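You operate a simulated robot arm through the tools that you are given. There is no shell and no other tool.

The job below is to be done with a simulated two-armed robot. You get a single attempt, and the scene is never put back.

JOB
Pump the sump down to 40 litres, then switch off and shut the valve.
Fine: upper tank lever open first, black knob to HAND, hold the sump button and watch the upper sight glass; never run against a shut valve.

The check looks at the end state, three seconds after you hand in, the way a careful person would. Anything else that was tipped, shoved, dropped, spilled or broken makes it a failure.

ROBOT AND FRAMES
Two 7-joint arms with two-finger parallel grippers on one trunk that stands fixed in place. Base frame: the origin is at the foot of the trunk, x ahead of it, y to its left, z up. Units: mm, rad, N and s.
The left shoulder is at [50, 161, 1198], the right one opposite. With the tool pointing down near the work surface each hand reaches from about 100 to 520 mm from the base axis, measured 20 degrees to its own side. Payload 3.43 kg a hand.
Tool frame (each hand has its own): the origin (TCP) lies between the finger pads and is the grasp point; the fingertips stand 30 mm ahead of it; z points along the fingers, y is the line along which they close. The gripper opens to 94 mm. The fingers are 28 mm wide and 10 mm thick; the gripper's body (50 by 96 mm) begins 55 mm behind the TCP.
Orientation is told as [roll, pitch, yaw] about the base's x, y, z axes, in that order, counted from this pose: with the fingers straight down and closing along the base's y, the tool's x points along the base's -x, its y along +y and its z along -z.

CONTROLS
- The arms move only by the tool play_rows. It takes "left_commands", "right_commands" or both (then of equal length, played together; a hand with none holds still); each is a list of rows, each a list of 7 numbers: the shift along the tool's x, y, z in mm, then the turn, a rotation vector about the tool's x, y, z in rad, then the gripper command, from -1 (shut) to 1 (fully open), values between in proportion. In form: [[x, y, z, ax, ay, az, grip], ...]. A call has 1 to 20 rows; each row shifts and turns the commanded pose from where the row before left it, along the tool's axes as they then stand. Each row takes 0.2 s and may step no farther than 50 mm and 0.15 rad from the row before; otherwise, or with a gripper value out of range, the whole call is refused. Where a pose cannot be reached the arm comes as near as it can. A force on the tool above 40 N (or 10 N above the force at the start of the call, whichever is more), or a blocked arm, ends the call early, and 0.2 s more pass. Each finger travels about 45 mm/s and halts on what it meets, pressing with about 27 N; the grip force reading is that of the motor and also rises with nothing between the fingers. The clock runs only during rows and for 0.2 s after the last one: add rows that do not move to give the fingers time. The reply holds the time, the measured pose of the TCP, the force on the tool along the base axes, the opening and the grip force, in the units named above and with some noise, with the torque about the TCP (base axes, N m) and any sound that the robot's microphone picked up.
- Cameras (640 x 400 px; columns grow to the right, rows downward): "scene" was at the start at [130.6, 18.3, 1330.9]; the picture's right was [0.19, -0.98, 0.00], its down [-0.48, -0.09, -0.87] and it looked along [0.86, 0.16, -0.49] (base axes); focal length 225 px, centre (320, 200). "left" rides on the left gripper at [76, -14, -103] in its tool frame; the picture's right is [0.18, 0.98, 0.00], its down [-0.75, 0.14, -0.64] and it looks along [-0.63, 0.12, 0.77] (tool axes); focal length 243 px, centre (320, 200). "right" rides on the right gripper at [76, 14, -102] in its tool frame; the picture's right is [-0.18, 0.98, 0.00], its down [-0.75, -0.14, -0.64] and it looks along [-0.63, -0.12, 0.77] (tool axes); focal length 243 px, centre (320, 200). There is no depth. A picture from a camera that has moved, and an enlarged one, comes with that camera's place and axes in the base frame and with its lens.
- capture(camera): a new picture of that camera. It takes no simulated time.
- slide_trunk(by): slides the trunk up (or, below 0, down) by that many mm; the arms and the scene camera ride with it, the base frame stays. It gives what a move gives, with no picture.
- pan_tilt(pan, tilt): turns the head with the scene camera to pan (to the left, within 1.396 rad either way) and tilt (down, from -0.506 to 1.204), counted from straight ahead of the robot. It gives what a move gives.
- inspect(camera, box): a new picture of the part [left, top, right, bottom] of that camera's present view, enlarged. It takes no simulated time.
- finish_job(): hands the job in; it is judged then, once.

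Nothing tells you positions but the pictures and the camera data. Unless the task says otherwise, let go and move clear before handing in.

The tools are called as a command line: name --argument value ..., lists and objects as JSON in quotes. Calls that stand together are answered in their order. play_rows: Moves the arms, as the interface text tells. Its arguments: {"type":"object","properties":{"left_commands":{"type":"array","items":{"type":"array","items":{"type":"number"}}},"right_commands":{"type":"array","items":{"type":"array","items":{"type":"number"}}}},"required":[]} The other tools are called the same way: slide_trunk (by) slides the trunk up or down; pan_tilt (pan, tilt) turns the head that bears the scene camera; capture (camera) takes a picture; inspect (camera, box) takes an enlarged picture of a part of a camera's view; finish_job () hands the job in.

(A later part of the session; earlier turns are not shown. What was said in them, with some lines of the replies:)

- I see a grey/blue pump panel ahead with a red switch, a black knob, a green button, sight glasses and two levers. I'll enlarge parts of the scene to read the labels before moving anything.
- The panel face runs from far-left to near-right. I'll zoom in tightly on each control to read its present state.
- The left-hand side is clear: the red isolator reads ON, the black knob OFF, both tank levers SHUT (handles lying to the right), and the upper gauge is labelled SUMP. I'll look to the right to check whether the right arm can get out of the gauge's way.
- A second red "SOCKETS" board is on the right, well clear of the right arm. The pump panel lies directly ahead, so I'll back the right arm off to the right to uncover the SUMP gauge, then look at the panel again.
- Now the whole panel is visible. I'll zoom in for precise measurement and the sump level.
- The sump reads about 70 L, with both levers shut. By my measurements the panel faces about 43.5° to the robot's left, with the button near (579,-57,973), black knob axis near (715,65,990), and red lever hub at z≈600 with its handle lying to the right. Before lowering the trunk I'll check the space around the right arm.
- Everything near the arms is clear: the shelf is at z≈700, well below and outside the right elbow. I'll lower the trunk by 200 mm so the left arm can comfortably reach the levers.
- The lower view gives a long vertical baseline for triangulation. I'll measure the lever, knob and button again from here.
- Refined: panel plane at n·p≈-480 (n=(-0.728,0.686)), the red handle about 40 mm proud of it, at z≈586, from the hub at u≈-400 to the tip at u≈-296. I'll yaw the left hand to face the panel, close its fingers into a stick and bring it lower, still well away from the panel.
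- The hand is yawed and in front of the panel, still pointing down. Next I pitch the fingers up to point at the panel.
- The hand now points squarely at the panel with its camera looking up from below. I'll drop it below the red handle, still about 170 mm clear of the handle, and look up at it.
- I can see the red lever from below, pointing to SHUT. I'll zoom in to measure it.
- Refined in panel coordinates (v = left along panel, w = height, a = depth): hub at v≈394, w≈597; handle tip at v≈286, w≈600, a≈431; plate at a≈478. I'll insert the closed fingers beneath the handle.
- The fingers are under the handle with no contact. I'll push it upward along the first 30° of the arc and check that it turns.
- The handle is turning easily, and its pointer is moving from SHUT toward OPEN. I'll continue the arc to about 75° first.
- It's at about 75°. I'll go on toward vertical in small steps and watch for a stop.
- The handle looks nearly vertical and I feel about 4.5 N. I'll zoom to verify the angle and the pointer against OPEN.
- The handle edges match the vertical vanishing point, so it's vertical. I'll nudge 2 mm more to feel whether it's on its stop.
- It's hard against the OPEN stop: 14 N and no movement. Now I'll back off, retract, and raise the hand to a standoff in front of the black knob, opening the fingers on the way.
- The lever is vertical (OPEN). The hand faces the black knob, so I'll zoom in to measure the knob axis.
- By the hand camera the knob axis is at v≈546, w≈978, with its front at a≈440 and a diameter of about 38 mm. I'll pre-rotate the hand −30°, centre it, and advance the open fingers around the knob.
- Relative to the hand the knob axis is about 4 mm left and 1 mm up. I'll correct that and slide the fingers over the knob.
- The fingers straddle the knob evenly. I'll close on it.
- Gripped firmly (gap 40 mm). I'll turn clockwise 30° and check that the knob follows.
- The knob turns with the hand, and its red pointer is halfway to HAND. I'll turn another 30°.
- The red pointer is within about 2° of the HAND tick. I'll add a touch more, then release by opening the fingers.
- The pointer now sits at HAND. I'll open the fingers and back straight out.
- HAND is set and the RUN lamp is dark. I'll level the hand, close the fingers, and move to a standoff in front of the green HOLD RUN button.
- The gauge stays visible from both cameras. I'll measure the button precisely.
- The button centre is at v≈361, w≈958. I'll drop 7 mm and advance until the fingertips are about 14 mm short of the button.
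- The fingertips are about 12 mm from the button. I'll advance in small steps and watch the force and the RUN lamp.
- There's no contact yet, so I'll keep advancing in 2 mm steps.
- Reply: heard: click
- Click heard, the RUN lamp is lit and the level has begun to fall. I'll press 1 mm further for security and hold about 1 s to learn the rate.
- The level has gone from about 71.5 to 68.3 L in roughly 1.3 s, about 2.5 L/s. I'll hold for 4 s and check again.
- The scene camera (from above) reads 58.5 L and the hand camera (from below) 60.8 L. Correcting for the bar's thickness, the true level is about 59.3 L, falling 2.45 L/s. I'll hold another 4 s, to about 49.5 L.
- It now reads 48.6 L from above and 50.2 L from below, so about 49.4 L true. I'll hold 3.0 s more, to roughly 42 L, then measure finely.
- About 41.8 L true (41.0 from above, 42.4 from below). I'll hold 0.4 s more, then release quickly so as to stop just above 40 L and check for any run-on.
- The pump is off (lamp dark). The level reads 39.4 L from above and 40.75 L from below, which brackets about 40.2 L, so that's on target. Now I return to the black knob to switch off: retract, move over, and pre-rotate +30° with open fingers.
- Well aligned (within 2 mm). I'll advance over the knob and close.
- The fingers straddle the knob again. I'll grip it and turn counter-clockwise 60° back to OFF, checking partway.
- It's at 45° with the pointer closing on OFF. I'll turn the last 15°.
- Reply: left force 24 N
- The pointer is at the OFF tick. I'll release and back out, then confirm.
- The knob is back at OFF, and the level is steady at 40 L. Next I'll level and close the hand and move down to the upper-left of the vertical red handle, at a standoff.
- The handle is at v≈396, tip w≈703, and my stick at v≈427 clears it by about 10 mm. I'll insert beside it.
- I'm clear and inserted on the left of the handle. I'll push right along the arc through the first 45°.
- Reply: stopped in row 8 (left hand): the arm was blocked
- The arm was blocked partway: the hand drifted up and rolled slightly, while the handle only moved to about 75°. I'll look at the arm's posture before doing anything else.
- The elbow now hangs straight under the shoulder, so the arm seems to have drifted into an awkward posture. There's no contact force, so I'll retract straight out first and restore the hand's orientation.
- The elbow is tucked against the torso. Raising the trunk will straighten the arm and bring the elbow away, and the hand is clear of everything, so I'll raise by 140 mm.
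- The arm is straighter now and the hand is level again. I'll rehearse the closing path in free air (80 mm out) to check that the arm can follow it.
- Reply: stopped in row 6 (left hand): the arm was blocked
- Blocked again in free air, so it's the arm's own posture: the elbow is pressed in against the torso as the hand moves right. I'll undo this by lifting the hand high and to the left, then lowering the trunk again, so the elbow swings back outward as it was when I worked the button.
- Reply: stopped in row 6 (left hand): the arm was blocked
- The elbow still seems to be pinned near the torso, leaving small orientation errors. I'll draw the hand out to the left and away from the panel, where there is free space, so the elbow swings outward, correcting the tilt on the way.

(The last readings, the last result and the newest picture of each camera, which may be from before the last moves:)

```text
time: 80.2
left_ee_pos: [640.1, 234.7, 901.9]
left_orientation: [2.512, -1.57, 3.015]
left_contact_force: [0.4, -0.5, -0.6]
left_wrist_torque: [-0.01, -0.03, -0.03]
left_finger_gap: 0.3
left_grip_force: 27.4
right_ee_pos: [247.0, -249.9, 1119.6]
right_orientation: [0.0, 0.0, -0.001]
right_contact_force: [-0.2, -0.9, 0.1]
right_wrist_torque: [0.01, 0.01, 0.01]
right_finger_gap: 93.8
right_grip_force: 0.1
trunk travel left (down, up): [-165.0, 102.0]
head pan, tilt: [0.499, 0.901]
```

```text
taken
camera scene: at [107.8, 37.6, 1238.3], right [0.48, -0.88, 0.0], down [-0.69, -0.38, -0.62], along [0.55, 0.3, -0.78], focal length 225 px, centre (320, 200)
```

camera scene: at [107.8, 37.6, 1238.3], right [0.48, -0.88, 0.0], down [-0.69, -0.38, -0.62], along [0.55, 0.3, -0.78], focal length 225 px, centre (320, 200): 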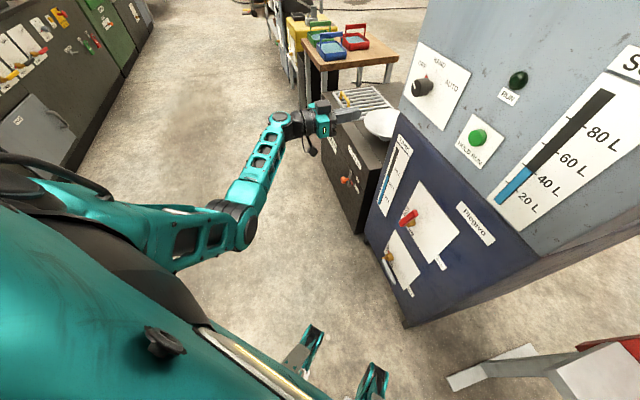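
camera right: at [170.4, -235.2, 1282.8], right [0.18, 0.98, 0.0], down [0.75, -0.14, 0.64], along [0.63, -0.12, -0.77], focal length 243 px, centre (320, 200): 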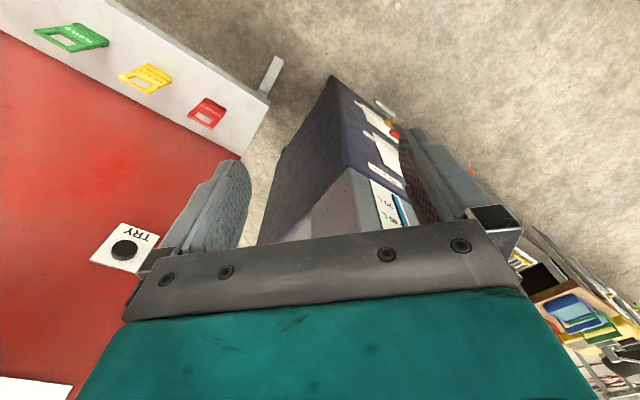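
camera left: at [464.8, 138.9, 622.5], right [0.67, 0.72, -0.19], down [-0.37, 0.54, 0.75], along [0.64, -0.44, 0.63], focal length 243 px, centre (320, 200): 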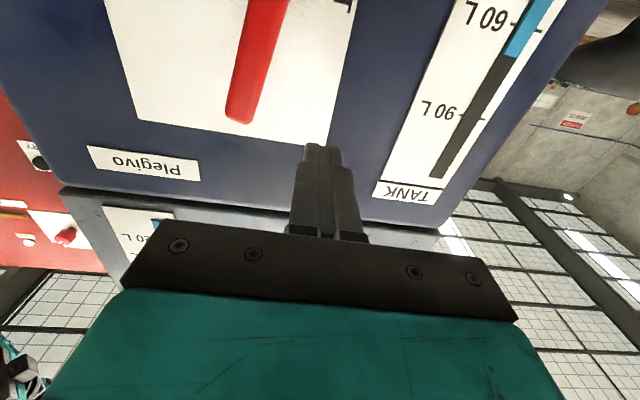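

The elbow has swung back out, with tracking and orientation good again. To get the arm into the same posture as when I opened the lever, I'll retrace the original approach: back away, pitch the hand down, and return to the starting region.

play_rows --left_commands '[[0, 0, -30, 0, 0, 0, -1], [0, 0, -30, 0, 0, 0, -1], [0, 0, -30, 0, 0, 0, -1], [0, 0, -30, 0, 0, 0, -1], [0, 0, 0, 0, 0.143, 0, -1], [0, 0, 0, 0, 0.143, 0, -1], [0, 0, 0, 0, 0.143, 0, -1], [0, 0, 0, 0, 0.143, 0, -1], [0, 0, 0, 0, 0.143, 0, -1], [0, 0, 0, 0, 0.143, 0, -1], [0, 0, 0, 0, 0.143, 0, -1], [0, 0, 0, 0, 0.143, 0, -1], [0, 0, 0, 0, 0.143, 0, -1], [0, 0, 0, 0, 0.143, 0, -1], [0, 0, 0, 0, 0.1408, 0, -1], [0, 0, 0, 0, 0, 0, -1]]'

capture --camera "scene"

```text
time: 83.6
left_ee_pos: [553.4, 317.5, 901.0]
left_orientation: [0.002, 0.001, -0.754]
left_contact_force: [0.9, -0.4, 0.6]
left_wrist_torque: [-0.02, -0.01, 0.01]
left_finger_gap: 0.0
left_grip_force: 27.3
right_ee_pos: [246.1, -249.4, 1120.7]
right_orientation: [0.0, 0.0, 0.001]
right_contact_force: [1.0, 0.3, 0.4]
right_wrist_torque: [-0.01, -0.02, 0.01]
right_finger_gap: 94.3
right_grip_force: 0.1
trunk travel left (down, up): [-165.0, 102.0]
head pan, tilt: [0.499, 0.901]
```

```text
taken
camera scene: at [107.8, 37.5, 1238.3], right [0.48, -0.88, 0.0], down [-0.69, -0.38, -0.62], along [0.55, 0.3, -0.78], focal length 225 px, centre (320, 200)
```

scene: 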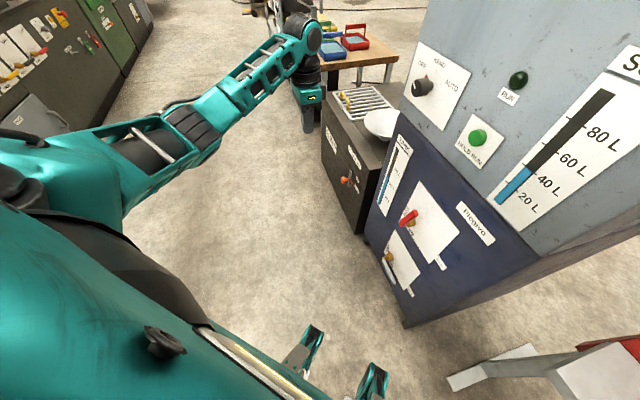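

The hand is pointing down again with the elbow out. I'll return it to the original start pose and then lower the trunk by 140 mm as before.

play_rows --left_commands '[[9, -27, -32, 0, 0, 0, -1], [9, -27, -32, 0, 0, 0, -1], [9, -27, -32, 0, 0, 0, -1], [9, -27, -32, 0, 0, 0, -1], [9, -27, -32, 0, 0, 0, -1], [9, -27, -32, 0, 0, 0, -1], [9, -27, -32, 0, 0, 0, -1], [9, -27, -33, 0, 0, 0, -1], [0, 0, 0, 0, 0, -0.126, -1], [0, 0, 0, 0, 0, -0.126, -1], [0, 0, 0, 0, 0, -0.126, -1], [0, 0, 0, 0, 0, -0.126, -1], [0, 0, 0, 0, 0, -0.126, -1], [0, 0, 0, 0, 0, -0.126, -1], [0, 0, 0, 0, 0, 0, -1]]'

slide_trunk --by -140

capture --camera "scene"

```text
time: 86.8
left_ee_pos: [352.0, 210.8, 1157.4]
left_orientation: [0.001, -0.002, 0.002]
left_contact_force: [0.4, -0.1, 0.0]
left_wrist_torque: [0.01, -0.02, 0.03]
left_finger_gap: 0.1
left_grip_force: 27.2
right_ee_pos: [247.1, -249.6, 1120.2]
right_orientation: [0.001, 0.0, 0.001]
right_contact_force: [-0.4, 0.5, 0.0]
right_wrist_torque: [-0.02, 0.05, 0.01]
right_finger_gap: 93.8
right_grip_force: 0.0
trunk travel left (down, up): [-165.0, 102.0]
head pan, tilt: [0.499, 0.901]
```

```text
time: 88.5
left_ee_pos: [352.5, 210.7, 1018.2]
left_orientation: [0.0, -0.001, 0.001]
left_contact_force: [0.2, 0.4, 0.4]
left_wrist_torque: [0.0, 0.0, -0.03]
left_finger_gap: 0.0
left_grip_force: 26.9
right_ee_pos: [247.5, -249.4, 980.2]
right_orientation: [0.0, 0.0, -0.002]
right_contact_force: [0.4, -1.0, -0.6]
right_wrist_torque: [0.0, 0.04, 0.04]
right_finger_gap: 94.1
right_grip_force: 0.1
trunk travel left (down, up): [-25.0, 242.0]
head pan, tilt: [0.499, 0.901]
```

```text
taken
camera scene: at [107.7, 37.6, 1098.4], right [0.48, -0.88, 0.0], down [-0.69, -0.38, -0.62], along [0.55, 0.3, -0.78], focal length 225 px, centre (320, 200)
```

scene: 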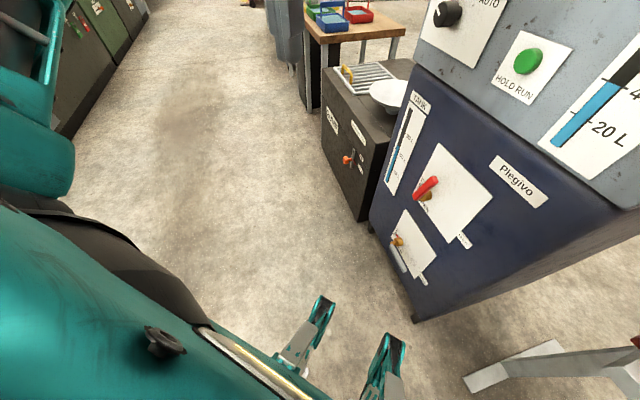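

Back at the starting pose with the elbow well out. Now I repeat the exact approach moves: yaw, lower, forward, pitch up.

play_rows --left_commands '[[0, 0, 30, 0, 0, 0.126, -1], [0, 0, 30, 0, 0, 0.126, -1], [0, 0, 30, 0, 0, 0.126, -1], [0, 0, 30, 0, 0, 0.126, -1], [0, 0, 30, 0, 0, 0.126, -1], [0, 0, 30, 0, 0, 0.126, -1], [-30, 0, 15, 0, 0, 0, -1], [-30, 0, 15, 0, 0, 0, -1], [-30, 0, 15, 0, 0, 0, -1], [-30, 0, 15, 0, 0, 0, -1], [-30, 0, 15, 0, 0, 0, -1], [0, 0, 0, 0, 0, 0, -1]]'

play_rows --left_commands '[[0, 0, 0, 0, -0.143, 0, -1], [0, 0, 0, 0, -0.143, 0, -1], [0, 0, 0, 0, -0.143, 0, -1], [0, 0, 0, 0, -0.143, 0, -1], [0, 0, 0, 0, -0.143, 0, -1], [0, 0, 0, 0, -0.143, 0, -1], [0, 0, 0, 0, -0.143, 0, -1], [0, 0, 0, 0, -0.143, 0, -1], [0, 0, 0, 0, -0.143, 0, -1], [0, 0, 0, 0, -0.143, 0, -1], [0, 0, 0, 0, -0.1408, 0, -1], [0, 0, 0, 0, 0, 0, -1]]'

capture --camera "scene"

```text
time: 91.1
left_ee_pos: [458.0, 107.2, 761.1]
left_orientation: [0.0, -0.002, -0.756]
left_contact_force: [-1.2, -0.2, -0.1]
left_wrist_torque: [-0.01, 0.02, -0.02]
left_finger_gap: 0.1
left_grip_force: 26.7
right_ee_pos: [246.1, -248.8, 980.0]
right_orientation: [0.0, -0.001, 0.0]
right_contact_force: [0.4, -0.2, 1.4]
right_wrist_torque: [0.02, -0.02, -0.01]
right_finger_gap: 94.1
right_grip_force: 0.0
trunk travel left (down, up): [-25.0, 242.0]
head pan, tilt: [0.499, 0.901]
```

```text
time: 93.7
left_ee_pos: [462.6, 107.5, 762.5]
left_orientation: [2.697, -1.566, 2.83]
left_contact_force: [-0.8, 0.3, 0.1]
left_wrist_torque: [0.01, 0.01, 0.05]
left_finger_gap: 0.2
left_grip_force: 26.9
right_ee_pos: [246.9, -249.7, 979.6]
right_orientation: [-0.001, 0.001, 0.0]
right_contact_force: [0.1, 0.5, -0.1]
right_wrist_torque: [-0.01, -0.02, -0.03]
right_finger_gap: 94.0
right_grip_force: 0.1
trunk travel left (down, up): [-25.0, 242.0]
head pan, tilt: [0.499, 0.901]
```

```text
taken
camera scene: at [107.8, 37.6, 1098.3], right [0.48, -0.88, 0.0], down [-0.69, -0.38, -0.62], along [0.55, 0.3, -0.78], focal length 225 px, centre (320, 200)
```

scene: 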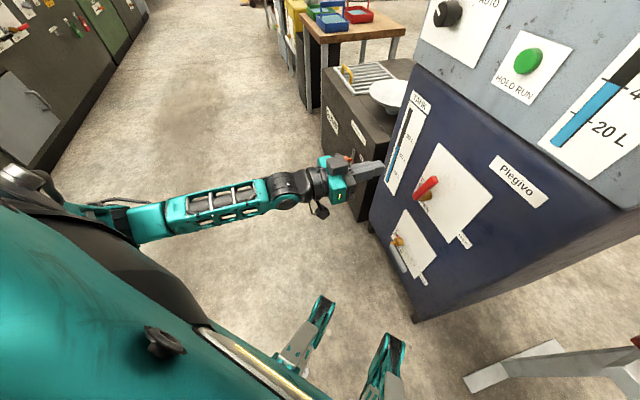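

This is the same posture as when I opened the lever: forearm level, elbow out left. I'll move to beside the handle's upper-left at a standoff and check alignment.

play_rows --left_commands '[[17.5, 3.6, 20, 0, 0, 0, -1], [17.5, 3.6, 20, 0, 0, 0, -1], [17.5, 3.6, 20, 0, 0, 0, -1], [17.5, 3.6, 20, 0, 0, 0, -1], [0, 0, 0, 0, 0, 0, -1]]'

capture --camera "left"

capture --camera "scene"

```text
time: 94.9
left_ee_pos: [528.8, 60.8, 692.5]
left_orientation: [2.71, -1.568, 2.815]
left_contact_force: [0.1, -0.4, 0.3]
left_wrist_torque: [0.0, 0.01, -0.02]
left_finger_gap: 0.0
left_grip_force: 27.0
right_ee_pos: [247.4, -249.9, 979.6]
right_orientation: [-0.001, 0.001, 0.0]
right_contact_force: [0.0, 0.6, 0.4]
right_wrist_torque: [0.03, -0.02, -0.03]
right_finger_gap: 93.9
right_grip_force: 0.1
trunk travel left (down, up): [-25.0, 242.0]
head pan, tilt: [0.499, 0.901]
```

```text
taken
camera left: at [445.7, 122.5, 616.1], right [0.67, 0.71, -0.18], down [-0.37, 0.54, 0.75], along [0.64, -0.44, 0.63], focal length 243 px, centre (320, 200)
```

left: 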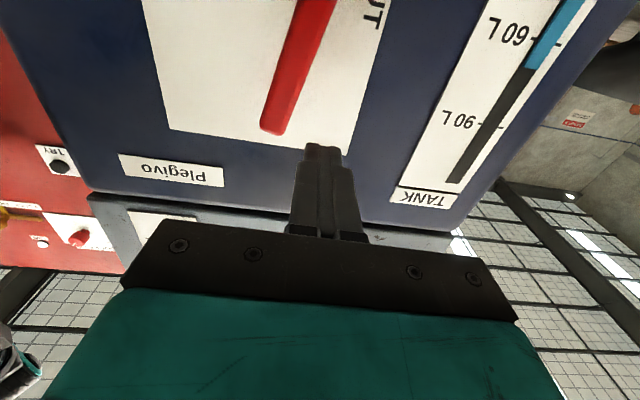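

```text
taken
camera scene: at [107.9, 37.5, 1098.3], right [0.48, -0.88, 0.0], down [-0.69, -0.38, -0.62], along [0.55, 0.3, -0.78], focal length 225 px, centre (320, 200)
```

scene: 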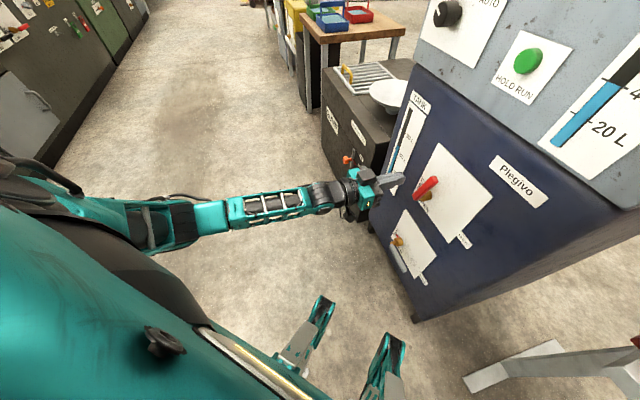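

The handle is at about 77° with its tip near v≈371, w≈701. My stick has about 11 mm clearance on its left, so I'll insert.

play_rows --left_commands '[[2, 0, 20, 0, 0, 0, -1], [2, 0, 20, 0, 0, 0, -1], [2, 0, 22, 0, 0, 0, -1], [0, 0, 21, 0, 0, 0, -1], [0, 0, 0, 0, 0, 0, -1]]'

capture --camera "left"

```text
time: 96.1
left_ee_pos: [591.7, 5.9, 687.4]
left_orientation: [2.512, -1.57, 3.016]
left_contact_force: [0.5, 0.5, 0.0]
left_wrist_torque: [0.0, 0.01, -0.02]
left_finger_gap: 0.0
left_grip_force: 26.8
right_ee_pos: [246.3, -249.2, 980.0]
right_orientation: [-0.002, 0.001, 0.0]
right_contact_force: [0.1, 0.3, -0.2]
right_wrist_torque: [-0.02, -0.01, -0.04]
right_finger_gap: 93.7
right_grip_force: 0.0
trunk travel left (down, up): [-25.0, 242.0]
head pan, tilt: [0.499, 0.901]
```

```text
taken
camera left: at [507.6, 66.2, 611.8], right [0.67, 0.72, -0.18], down [-0.37, 0.54, 0.75], along [0.64, -0.44, 0.63], focal length 243 px, centre (320, 200)
```

left: 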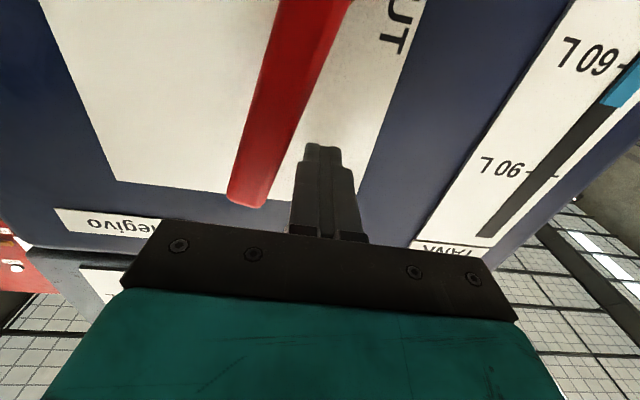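

Inserted and clear. I'll push right in small increments and watch the tracking.

play_rows --left_commands '[[6, -12, 0, 0, 0, 0, -1], [3.5, -12, 0, 0, 0, 0, -1], [0.7, -9.6, 0, 0, 0, 0, -1], [0, 0, 0, 0, 0, 0, -1]]'

capture --camera "left"

capture --camera "scene"

```text
time: 97.1
left_ee_pos: [566.8, -18.8, 678.9]
left_orientation: [2.661, -1.569, 2.866]
left_contact_force: [-0.7, 0.8, 0.0]
left_wrist_torque: [0.02, 0.01, 0.02]
left_finger_gap: 0.0
left_grip_force: 26.7
right_ee_pos: [246.0, -249.9, 980.5]
right_orientation: [0.002, -0.001, -0.001]
right_contact_force: [-0.3, -0.1, 1.0]
right_wrist_torque: [-0.03, -0.01, -0.02]
right_finger_gap: 94.2
right_grip_force: 0.1
trunk travel left (down, up): [-25.0, 242.0]
head pan, tilt: [0.499, 0.901]
```

```text
taken
camera left: at [483.8, 41.9, 601.6], right [0.67, 0.72, -0.18], down [-0.37, 0.54, 0.75], along [0.64, -0.44, 0.63], focal length 243 px, centre (320, 200)
```

left: 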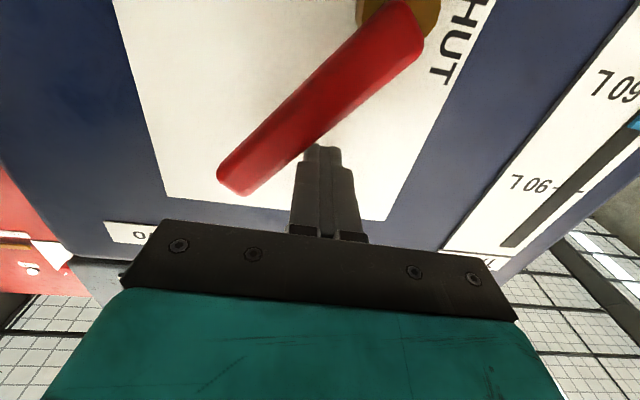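

```text
taken
camera scene: at [107.8, 37.5, 1098.3], right [0.48, -0.88, 0.0], down [-0.69, -0.38, -0.62], along [0.55, 0.3, -0.78], focal length 225 px, centre (320, 200)
```

scene: 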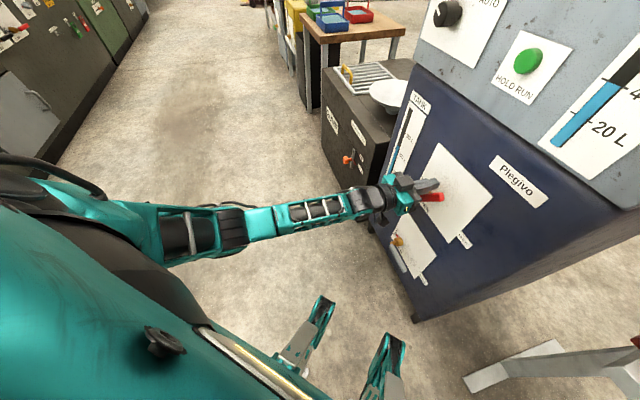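

It's tracking well, and the handle is at about 55° and moving. I'll continue along the arc toward 15°.

play_rows --left_commands '[[5, -8.6, 0, 0, 0, 0, -1], [3.4, -9.3, 0, 0, 0, 0, -1], [5.6, -9.2, 0, 0, 0, 0, -1], [6.4, -8.5, 0, 0, 0, 0, -1], [8.1, -7.5, 0, 0, 0, 0, -1], [9.1, -6.8, 0, 0, 0, 0, -1], [0, 0, 0, 0, 0, 0, -1]]'

capture --camera "left"

inspect --camera "scene" --box '[360, 130, 500, 260]'

```text
time: 98.7
left_ee_pos: [532.4, -53.9, 640.6]
left_orientation: [2.563, -1.568, 2.965]
left_contact_force: [0.7, -0.6, -0.7]
left_wrist_torque: [0.01, 0.0, 0.0]
left_finger_gap: 0.0
left_grip_force: 27.0
right_ee_pos: [246.7, -250.9, 980.1]
right_orientation: [0.0, 0.0, 0.001]
right_contact_force: [-0.3, -0.7, -0.1]
right_wrist_torque: [-0.02, -0.01, 0.0]
right_finger_gap: 94.2
right_grip_force: 0.0
trunk travel left (down, up): [-25.0, 242.0]
head pan, tilt: [0.499, 0.901]
```

```text
taken
camera left: at [449.9, 6.0, 564.2], right [0.67, 0.72, -0.18], down [-0.37, 0.54, 0.75], along [0.64, -0.44, 0.63], focal length 243 px, centre (320, 200)
```

left: 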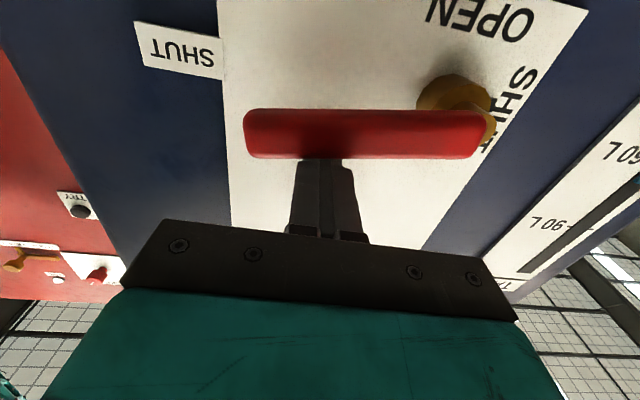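

```text
3.08 times, centred on (430, 195) of scene
camera zoom: at [107.8, 37.5, 1098.3], right [0.48, -0.88, 0.0], down [-0.69, -0.38, -0.62], along [0.55, 0.3, -0.78], focal length 692 px, centre (-18, 215)
```

zoom: 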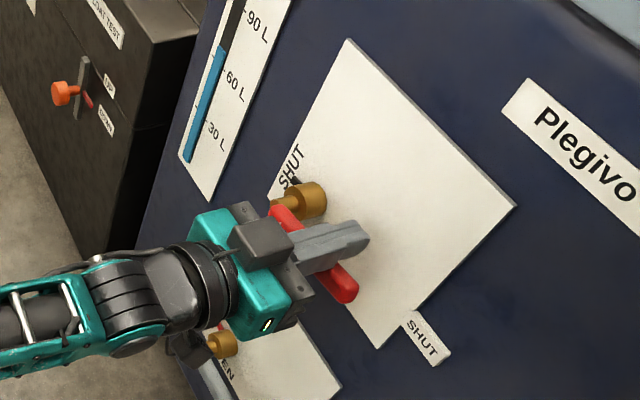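

The handle is about 10–15° above SHUT. I'll press down the last stretch in small steps to the stop.

play_rows --left_commands '[[8, -4, 0, 0, 0, 0, -1], [7, -3, 0, 0, 0, 0, -1], [4, -1, 0, 0, 0, 0, -1], [0, 0, 0, 0, 0, 0, -1]]'

capture --camera "left"

inspect --camera "scene" --box '[360, 130, 500, 260]'

```text
time: 99.7
left_ee_pos: [529.8, -60.0, 625.6]
left_orientation: [2.925, -1.558, 2.602]
left_contact_force: [-0.5, 7.0, 19.4]
left_wrist_torque: [0.27, -0.02, 0.01]
left_finger_gap: 0.0
left_grip_force: 27.0
right_ee_pos: [245.4, -249.3, 980.6]
right_orientation: [0.0, -0.001, 0.0]
right_contact_force: [0.5, -0.6, -0.9]
right_wrist_torque: [-0.03, -0.03, -0.01]
right_finger_gap: 93.9
right_grip_force: 0.0
trunk travel left (down, up): [-25.0, 242.0]
head pan, tilt: [0.499, 0.901]
```

```text
taken
camera left: at [447.2, -0.1, 548.3], right [0.68, 0.71, -0.18], down [-0.38, 0.55, 0.75], along [0.63, -0.44, 0.64], focal length 243 px, centre (320, 200)
```

left: 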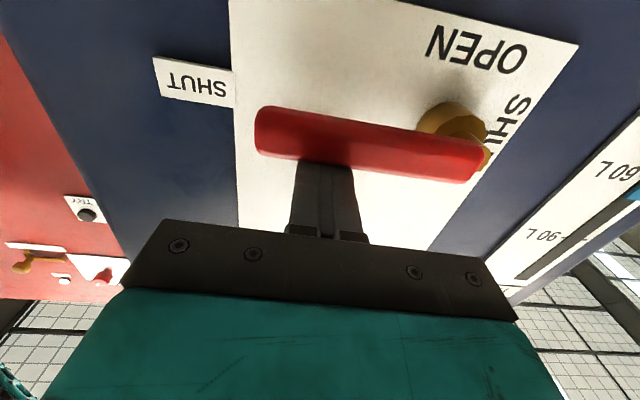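

```text
3.08 times, centred on (430, 195) of scene
camera zoom: at [106.4, 38.0, 1098.7], right [0.48, -0.88, 0.0], down [-0.69, -0.38, -0.62], along [0.55, 0.3, -0.78], focal length 692 px, centre (-18, 215)
```

zoom: 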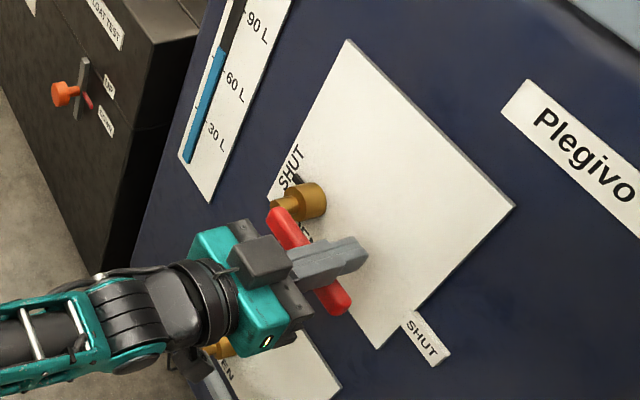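

I feel 19 N upward, so the handle is on its SHUT stop. I'll lift off slightly, retract, and verify.

play_rows --left_commands '[[-8, 0, 0, 0, 0, 0, -1], [-8, 0, 0, 0, 0, 0, -1], [0, 0, -20, 0, 0, 0, -1], [0, 0, -25, 0, 0, 0, -1], [0, 0, -30, 0, 0, 0, -1], [0, 0, -30, 0, 0, 0, -1], [0, 0, -30, 0, 0, 0, -1], [0, 0, 0, 0, 0, 0, -1]]'

capture --camera "left"

pan_tilt --pan -0.1 --tilt 0.6

capture --camera "scene"

inspect --camera "scene" --box '[290, 195, 390, 285]'

inspect --camera "scene" --box '[354, 110, 418, 160]'

```text
time: 101.5
left_ee_pos: [429.6, 32.8, 637.5]
left_orientation: [2.649, -1.569, 2.878]
left_contact_force: [0.2, 0.0, 0.5]
left_wrist_torque: [-0.01, 0.01, -0.01]
left_finger_gap: 0.0
left_grip_force: 27.3
right_ee_pos: [246.7, -249.4, 980.2]
right_orientation: [-0.001, 0.0, 0.001]
right_contact_force: [0.1, 0.5, -0.9]
right_wrist_torque: [0.03, 0.02, 0.0]
right_finger_gap: 94.1
right_grip_force: 0.0
trunk travel left (down, up): [-25.0, 242.0]
head pan, tilt: [0.499, 0.901]
```

```text
taken
camera left: at [346.7, 93.2, 560.8], right [0.67, 0.72, -0.18], down [-0.37, 0.54, 0.75], along [0.64, -0.44, 0.63], focal length 243 px, centre (320, 200)
```

left: 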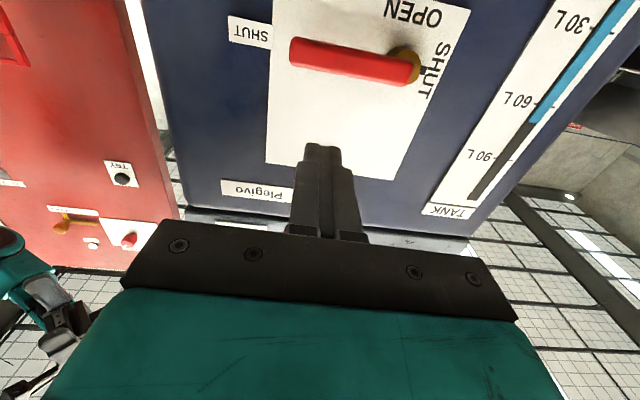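

```text
time: 102.5
left_ee_pos: [430.4, 32.2, 636.0]
left_orientation: [2.668, -1.569, 2.86]
left_contact_force: [0.8, -0.9, -0.4]
left_wrist_torque: [-0.01, 0.01, -0.01]
left_finger_gap: 0.5
left_grip_force: 27.4
right_ee_pos: [245.6, -250.5, 978.9]
right_orientation: [0.0, 0.0, 0.0]
right_contact_force: [-0.4, 1.1, 0.1]
right_wrist_torque: [0.0, 0.01, 0.03]
right_finger_gap: 94.0
right_grip_force: 0.0
trunk travel left (down, up): [-25.0, 242.0]
head pan, tilt: [-0.099, 0.6]
```

```text
taken
camera scene: at [129.4, -7.3, 1123.1], right [-0.1, -1.0, 0.0], down [-0.56, 0.06, -0.82], along [0.82, -0.08, -0.57], focal length 225 px, centre (320, 200)
```

scene: 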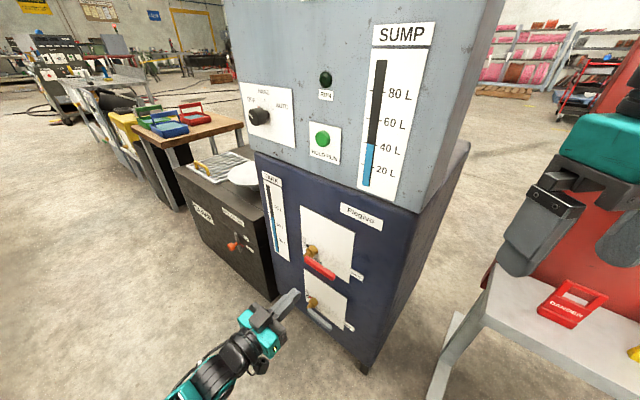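

```text
4.44 times, centred on (340, 240) of scene
camera zoom: at [129.4, -7.3, 1123.1], right [-0.1, -1.0, 0.0], down [-0.56, 0.06, -0.82], along [0.82, -0.08, -0.57], focal length 1000 px, centre (231, 22)
```

zoom: 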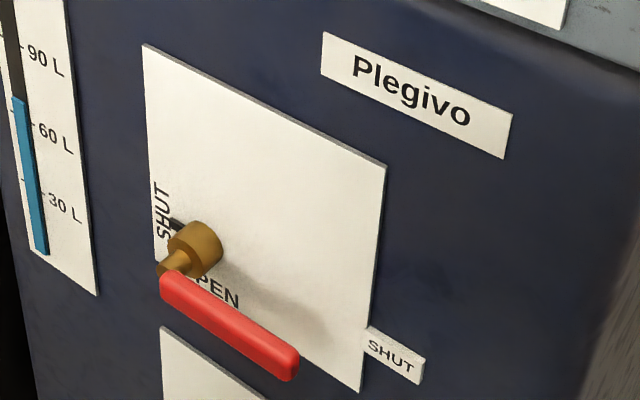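

```text
8.00 times, centred on (386, 135) of scene
camera zoom: at [129.4, -7.3, 1123.1], right [-0.1, -1.0, 0.0], down [-0.56, 0.06, -0.82], along [0.82, -0.08, -0.57], focal length 1800 px, centre (-208, 720)
```

zoom: 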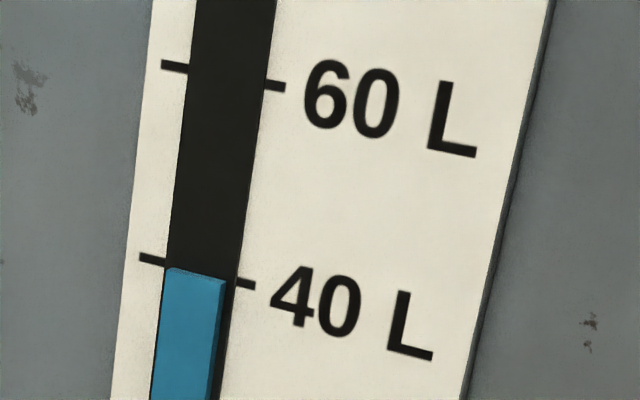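

The lever is back at SHUT exactly as found, the level is steady at 40 L and the lamp is out. I'll pull the hand further clear and do a last check of the upper controls and the lower lever.

play_rows --left_commands '[[0, 20, -20, 0, 0, 0, -1], [0, 20, -20, 0, 0, 0, -1], [0, 20, -20, 0, 0, 0, -1], [0, 0, 0, 0, 0, 0, -1]]'

pan_tilt --pan -0.05 --tilt 0.0

capture --camera "scene"

inspect --camera "scene" --box '[220, 60, 420, 260]'

pan_tilt --pan 0.05 --tilt 0.7

capture --camera "scene"

inspect --camera "scene" --box '[200, 60, 420, 220]'

```text
time: 103.5
left_ee_pos: [427.8, 117.6, 635.2]
left_orientation: [2.86, -1.57, 2.664]
left_contact_force: [-0.4, -0.8, 0.1]
left_wrist_torque: [-0.01, 0.02, -0.01]
left_finger_gap: 0.2
left_grip_force: 26.6
right_ee_pos: [246.4, -249.8, 980.3]
right_orientation: [0.0, -0.002, -0.001]
right_contact_force: [0.6, 0.3, 0.1]
right_wrist_torque: [-0.01, 0.01, 0.01]
right_finger_gap: 94.2
right_grip_force: 0.0
trunk travel left (down, up): [-25.0, 242.0]
head pan, tilt: [-0.099, 0.6]
```

```text
time: 104.5
left_ee_pos: [428.0, 117.8, 636.5]
left_orientation: [2.662, -1.57, 2.864]
left_contact_force: [-0.4, 0.4, -0.4]
left_wrist_torque: [0.0, -0.02, 0.01]
left_finger_gap: 0.1
left_grip_force: 27.2
right_ee_pos: [247.6, -248.8, 979.1]
right_orientation: [-0.001, 0.0, 0.0]
right_contact_force: [0.0, 0.6, -0.6]
right_wrist_torque: [0.0, 0.03, 0.04]
right_finger_gap: 94.1
right_grip_force: 0.1
trunk travel left (down, up): [-25.0, 242.0]
head pan, tilt: [-0.051, 0.0]
```

```text
taken
camera scene: at [131.4, -3.1, 1178.3], right [-0.05, -1.0, 0.0], down [0.0, 0.0, -1.0], along [1.0, -0.05, 0.0], focal length 225 px, centre (320, 200)
```

scene: 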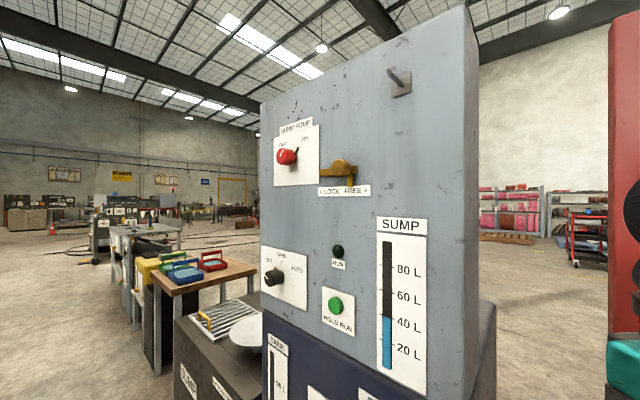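

```text
2.00 times, centred on (320, 160) of scene
camera zoom: at [131.4, -3.1, 1178.3], right [-0.05, -1.0, 0.0], down [0.0, 0.0, -1.0], along [1.0, -0.05, 0.0], focal length 450 px, centre (320, 280)
```

zoom: 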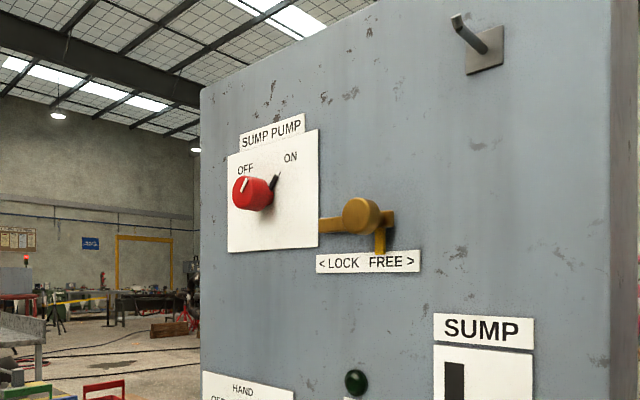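

```text
time: 105.6
left_ee_pos: [428.3, 117.9, 637.4]
left_orientation: [2.678, -1.57, 2.851]
left_contact_force: [0.4, -0.8, 0.6]
left_wrist_torque: [-0.03, 0.03, 0.0]
left_finger_gap: 0.1
left_grip_force: 26.8
right_ee_pos: [246.0, -249.9, 979.3]
right_orientation: [0.0, 0.001, 0.0]
right_contact_force: [-0.4, -0.4, 0.8]
right_wrist_torque: [0.03, -0.01, 0.06]
right_finger_gap: 93.9
right_grip_force: 0.0
trunk travel left (down, up): [-25.0, 242.0]
head pan, tilt: [0.051, 0.7]
```

```text
taken
camera scene: at [126.4, 5.7, 1114.5], right [0.05, -1.0, 0.0], down [-0.64, -0.03, -0.77], along [0.76, 0.04, -0.64], focal length 225 px, centre (320, 200)
```

scene: 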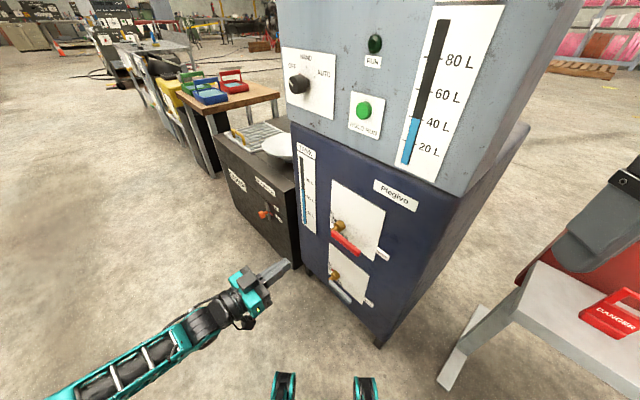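

```text
2.50 times, centred on (310, 140) of scene
camera zoom: at [126.4, 5.7, 1114.5], right [0.05, -1.0, 0.0], down [-0.64, -0.03, -0.77], along [0.76, 0.04, -0.64], focal length 562 px, centre (345, 350)
```

zoom: 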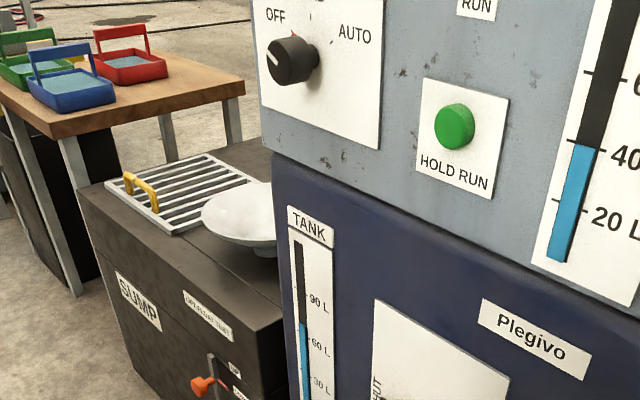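

Final state:
- **Black knob:** at OFF, and the RUN lamp is dark.
- **Red lever:** at SHUT.
- **Sump gauge:** steady at 40 L.
- **Other controls:** the red isolator, latch and lower lever are as found.
- **Hands:** both are clear of the panel.

I'm handing in the job now.

finish_job

```text
The job is handed in.
```

The sump is pumped down to about 40 L, the pump is switched off and the upper tank lever is shut. The job is handed in, but I haven't seen the result of the check.

- **Pumping:** I opened the red upper lever fully, turned the black knob to HAND, and held the green button with the RUN lamp lit. The level fell from about 71 L. The two cameras read 39.4 L and 40.75 L, so I take the true level as about 40.2 L. It stayed there after I let go.
- **Switched off:** I took "switch off" to mean the black knob, which is back at OFF with the lamp dark. I left the red SUMP PUMP switch at ON and its latch at FREE, as I found them.
- **Valve shut:** the red lever is against its SHUT stop, as it was at the start. On the way there the left arm jammed three times, once with the lever partly closed. I backed it out and approached again. The pump was already off and I felt no contact force.

Nothing else looked moved or disturbed in the last pictures. Both hands were clear of the panel when I handed in.
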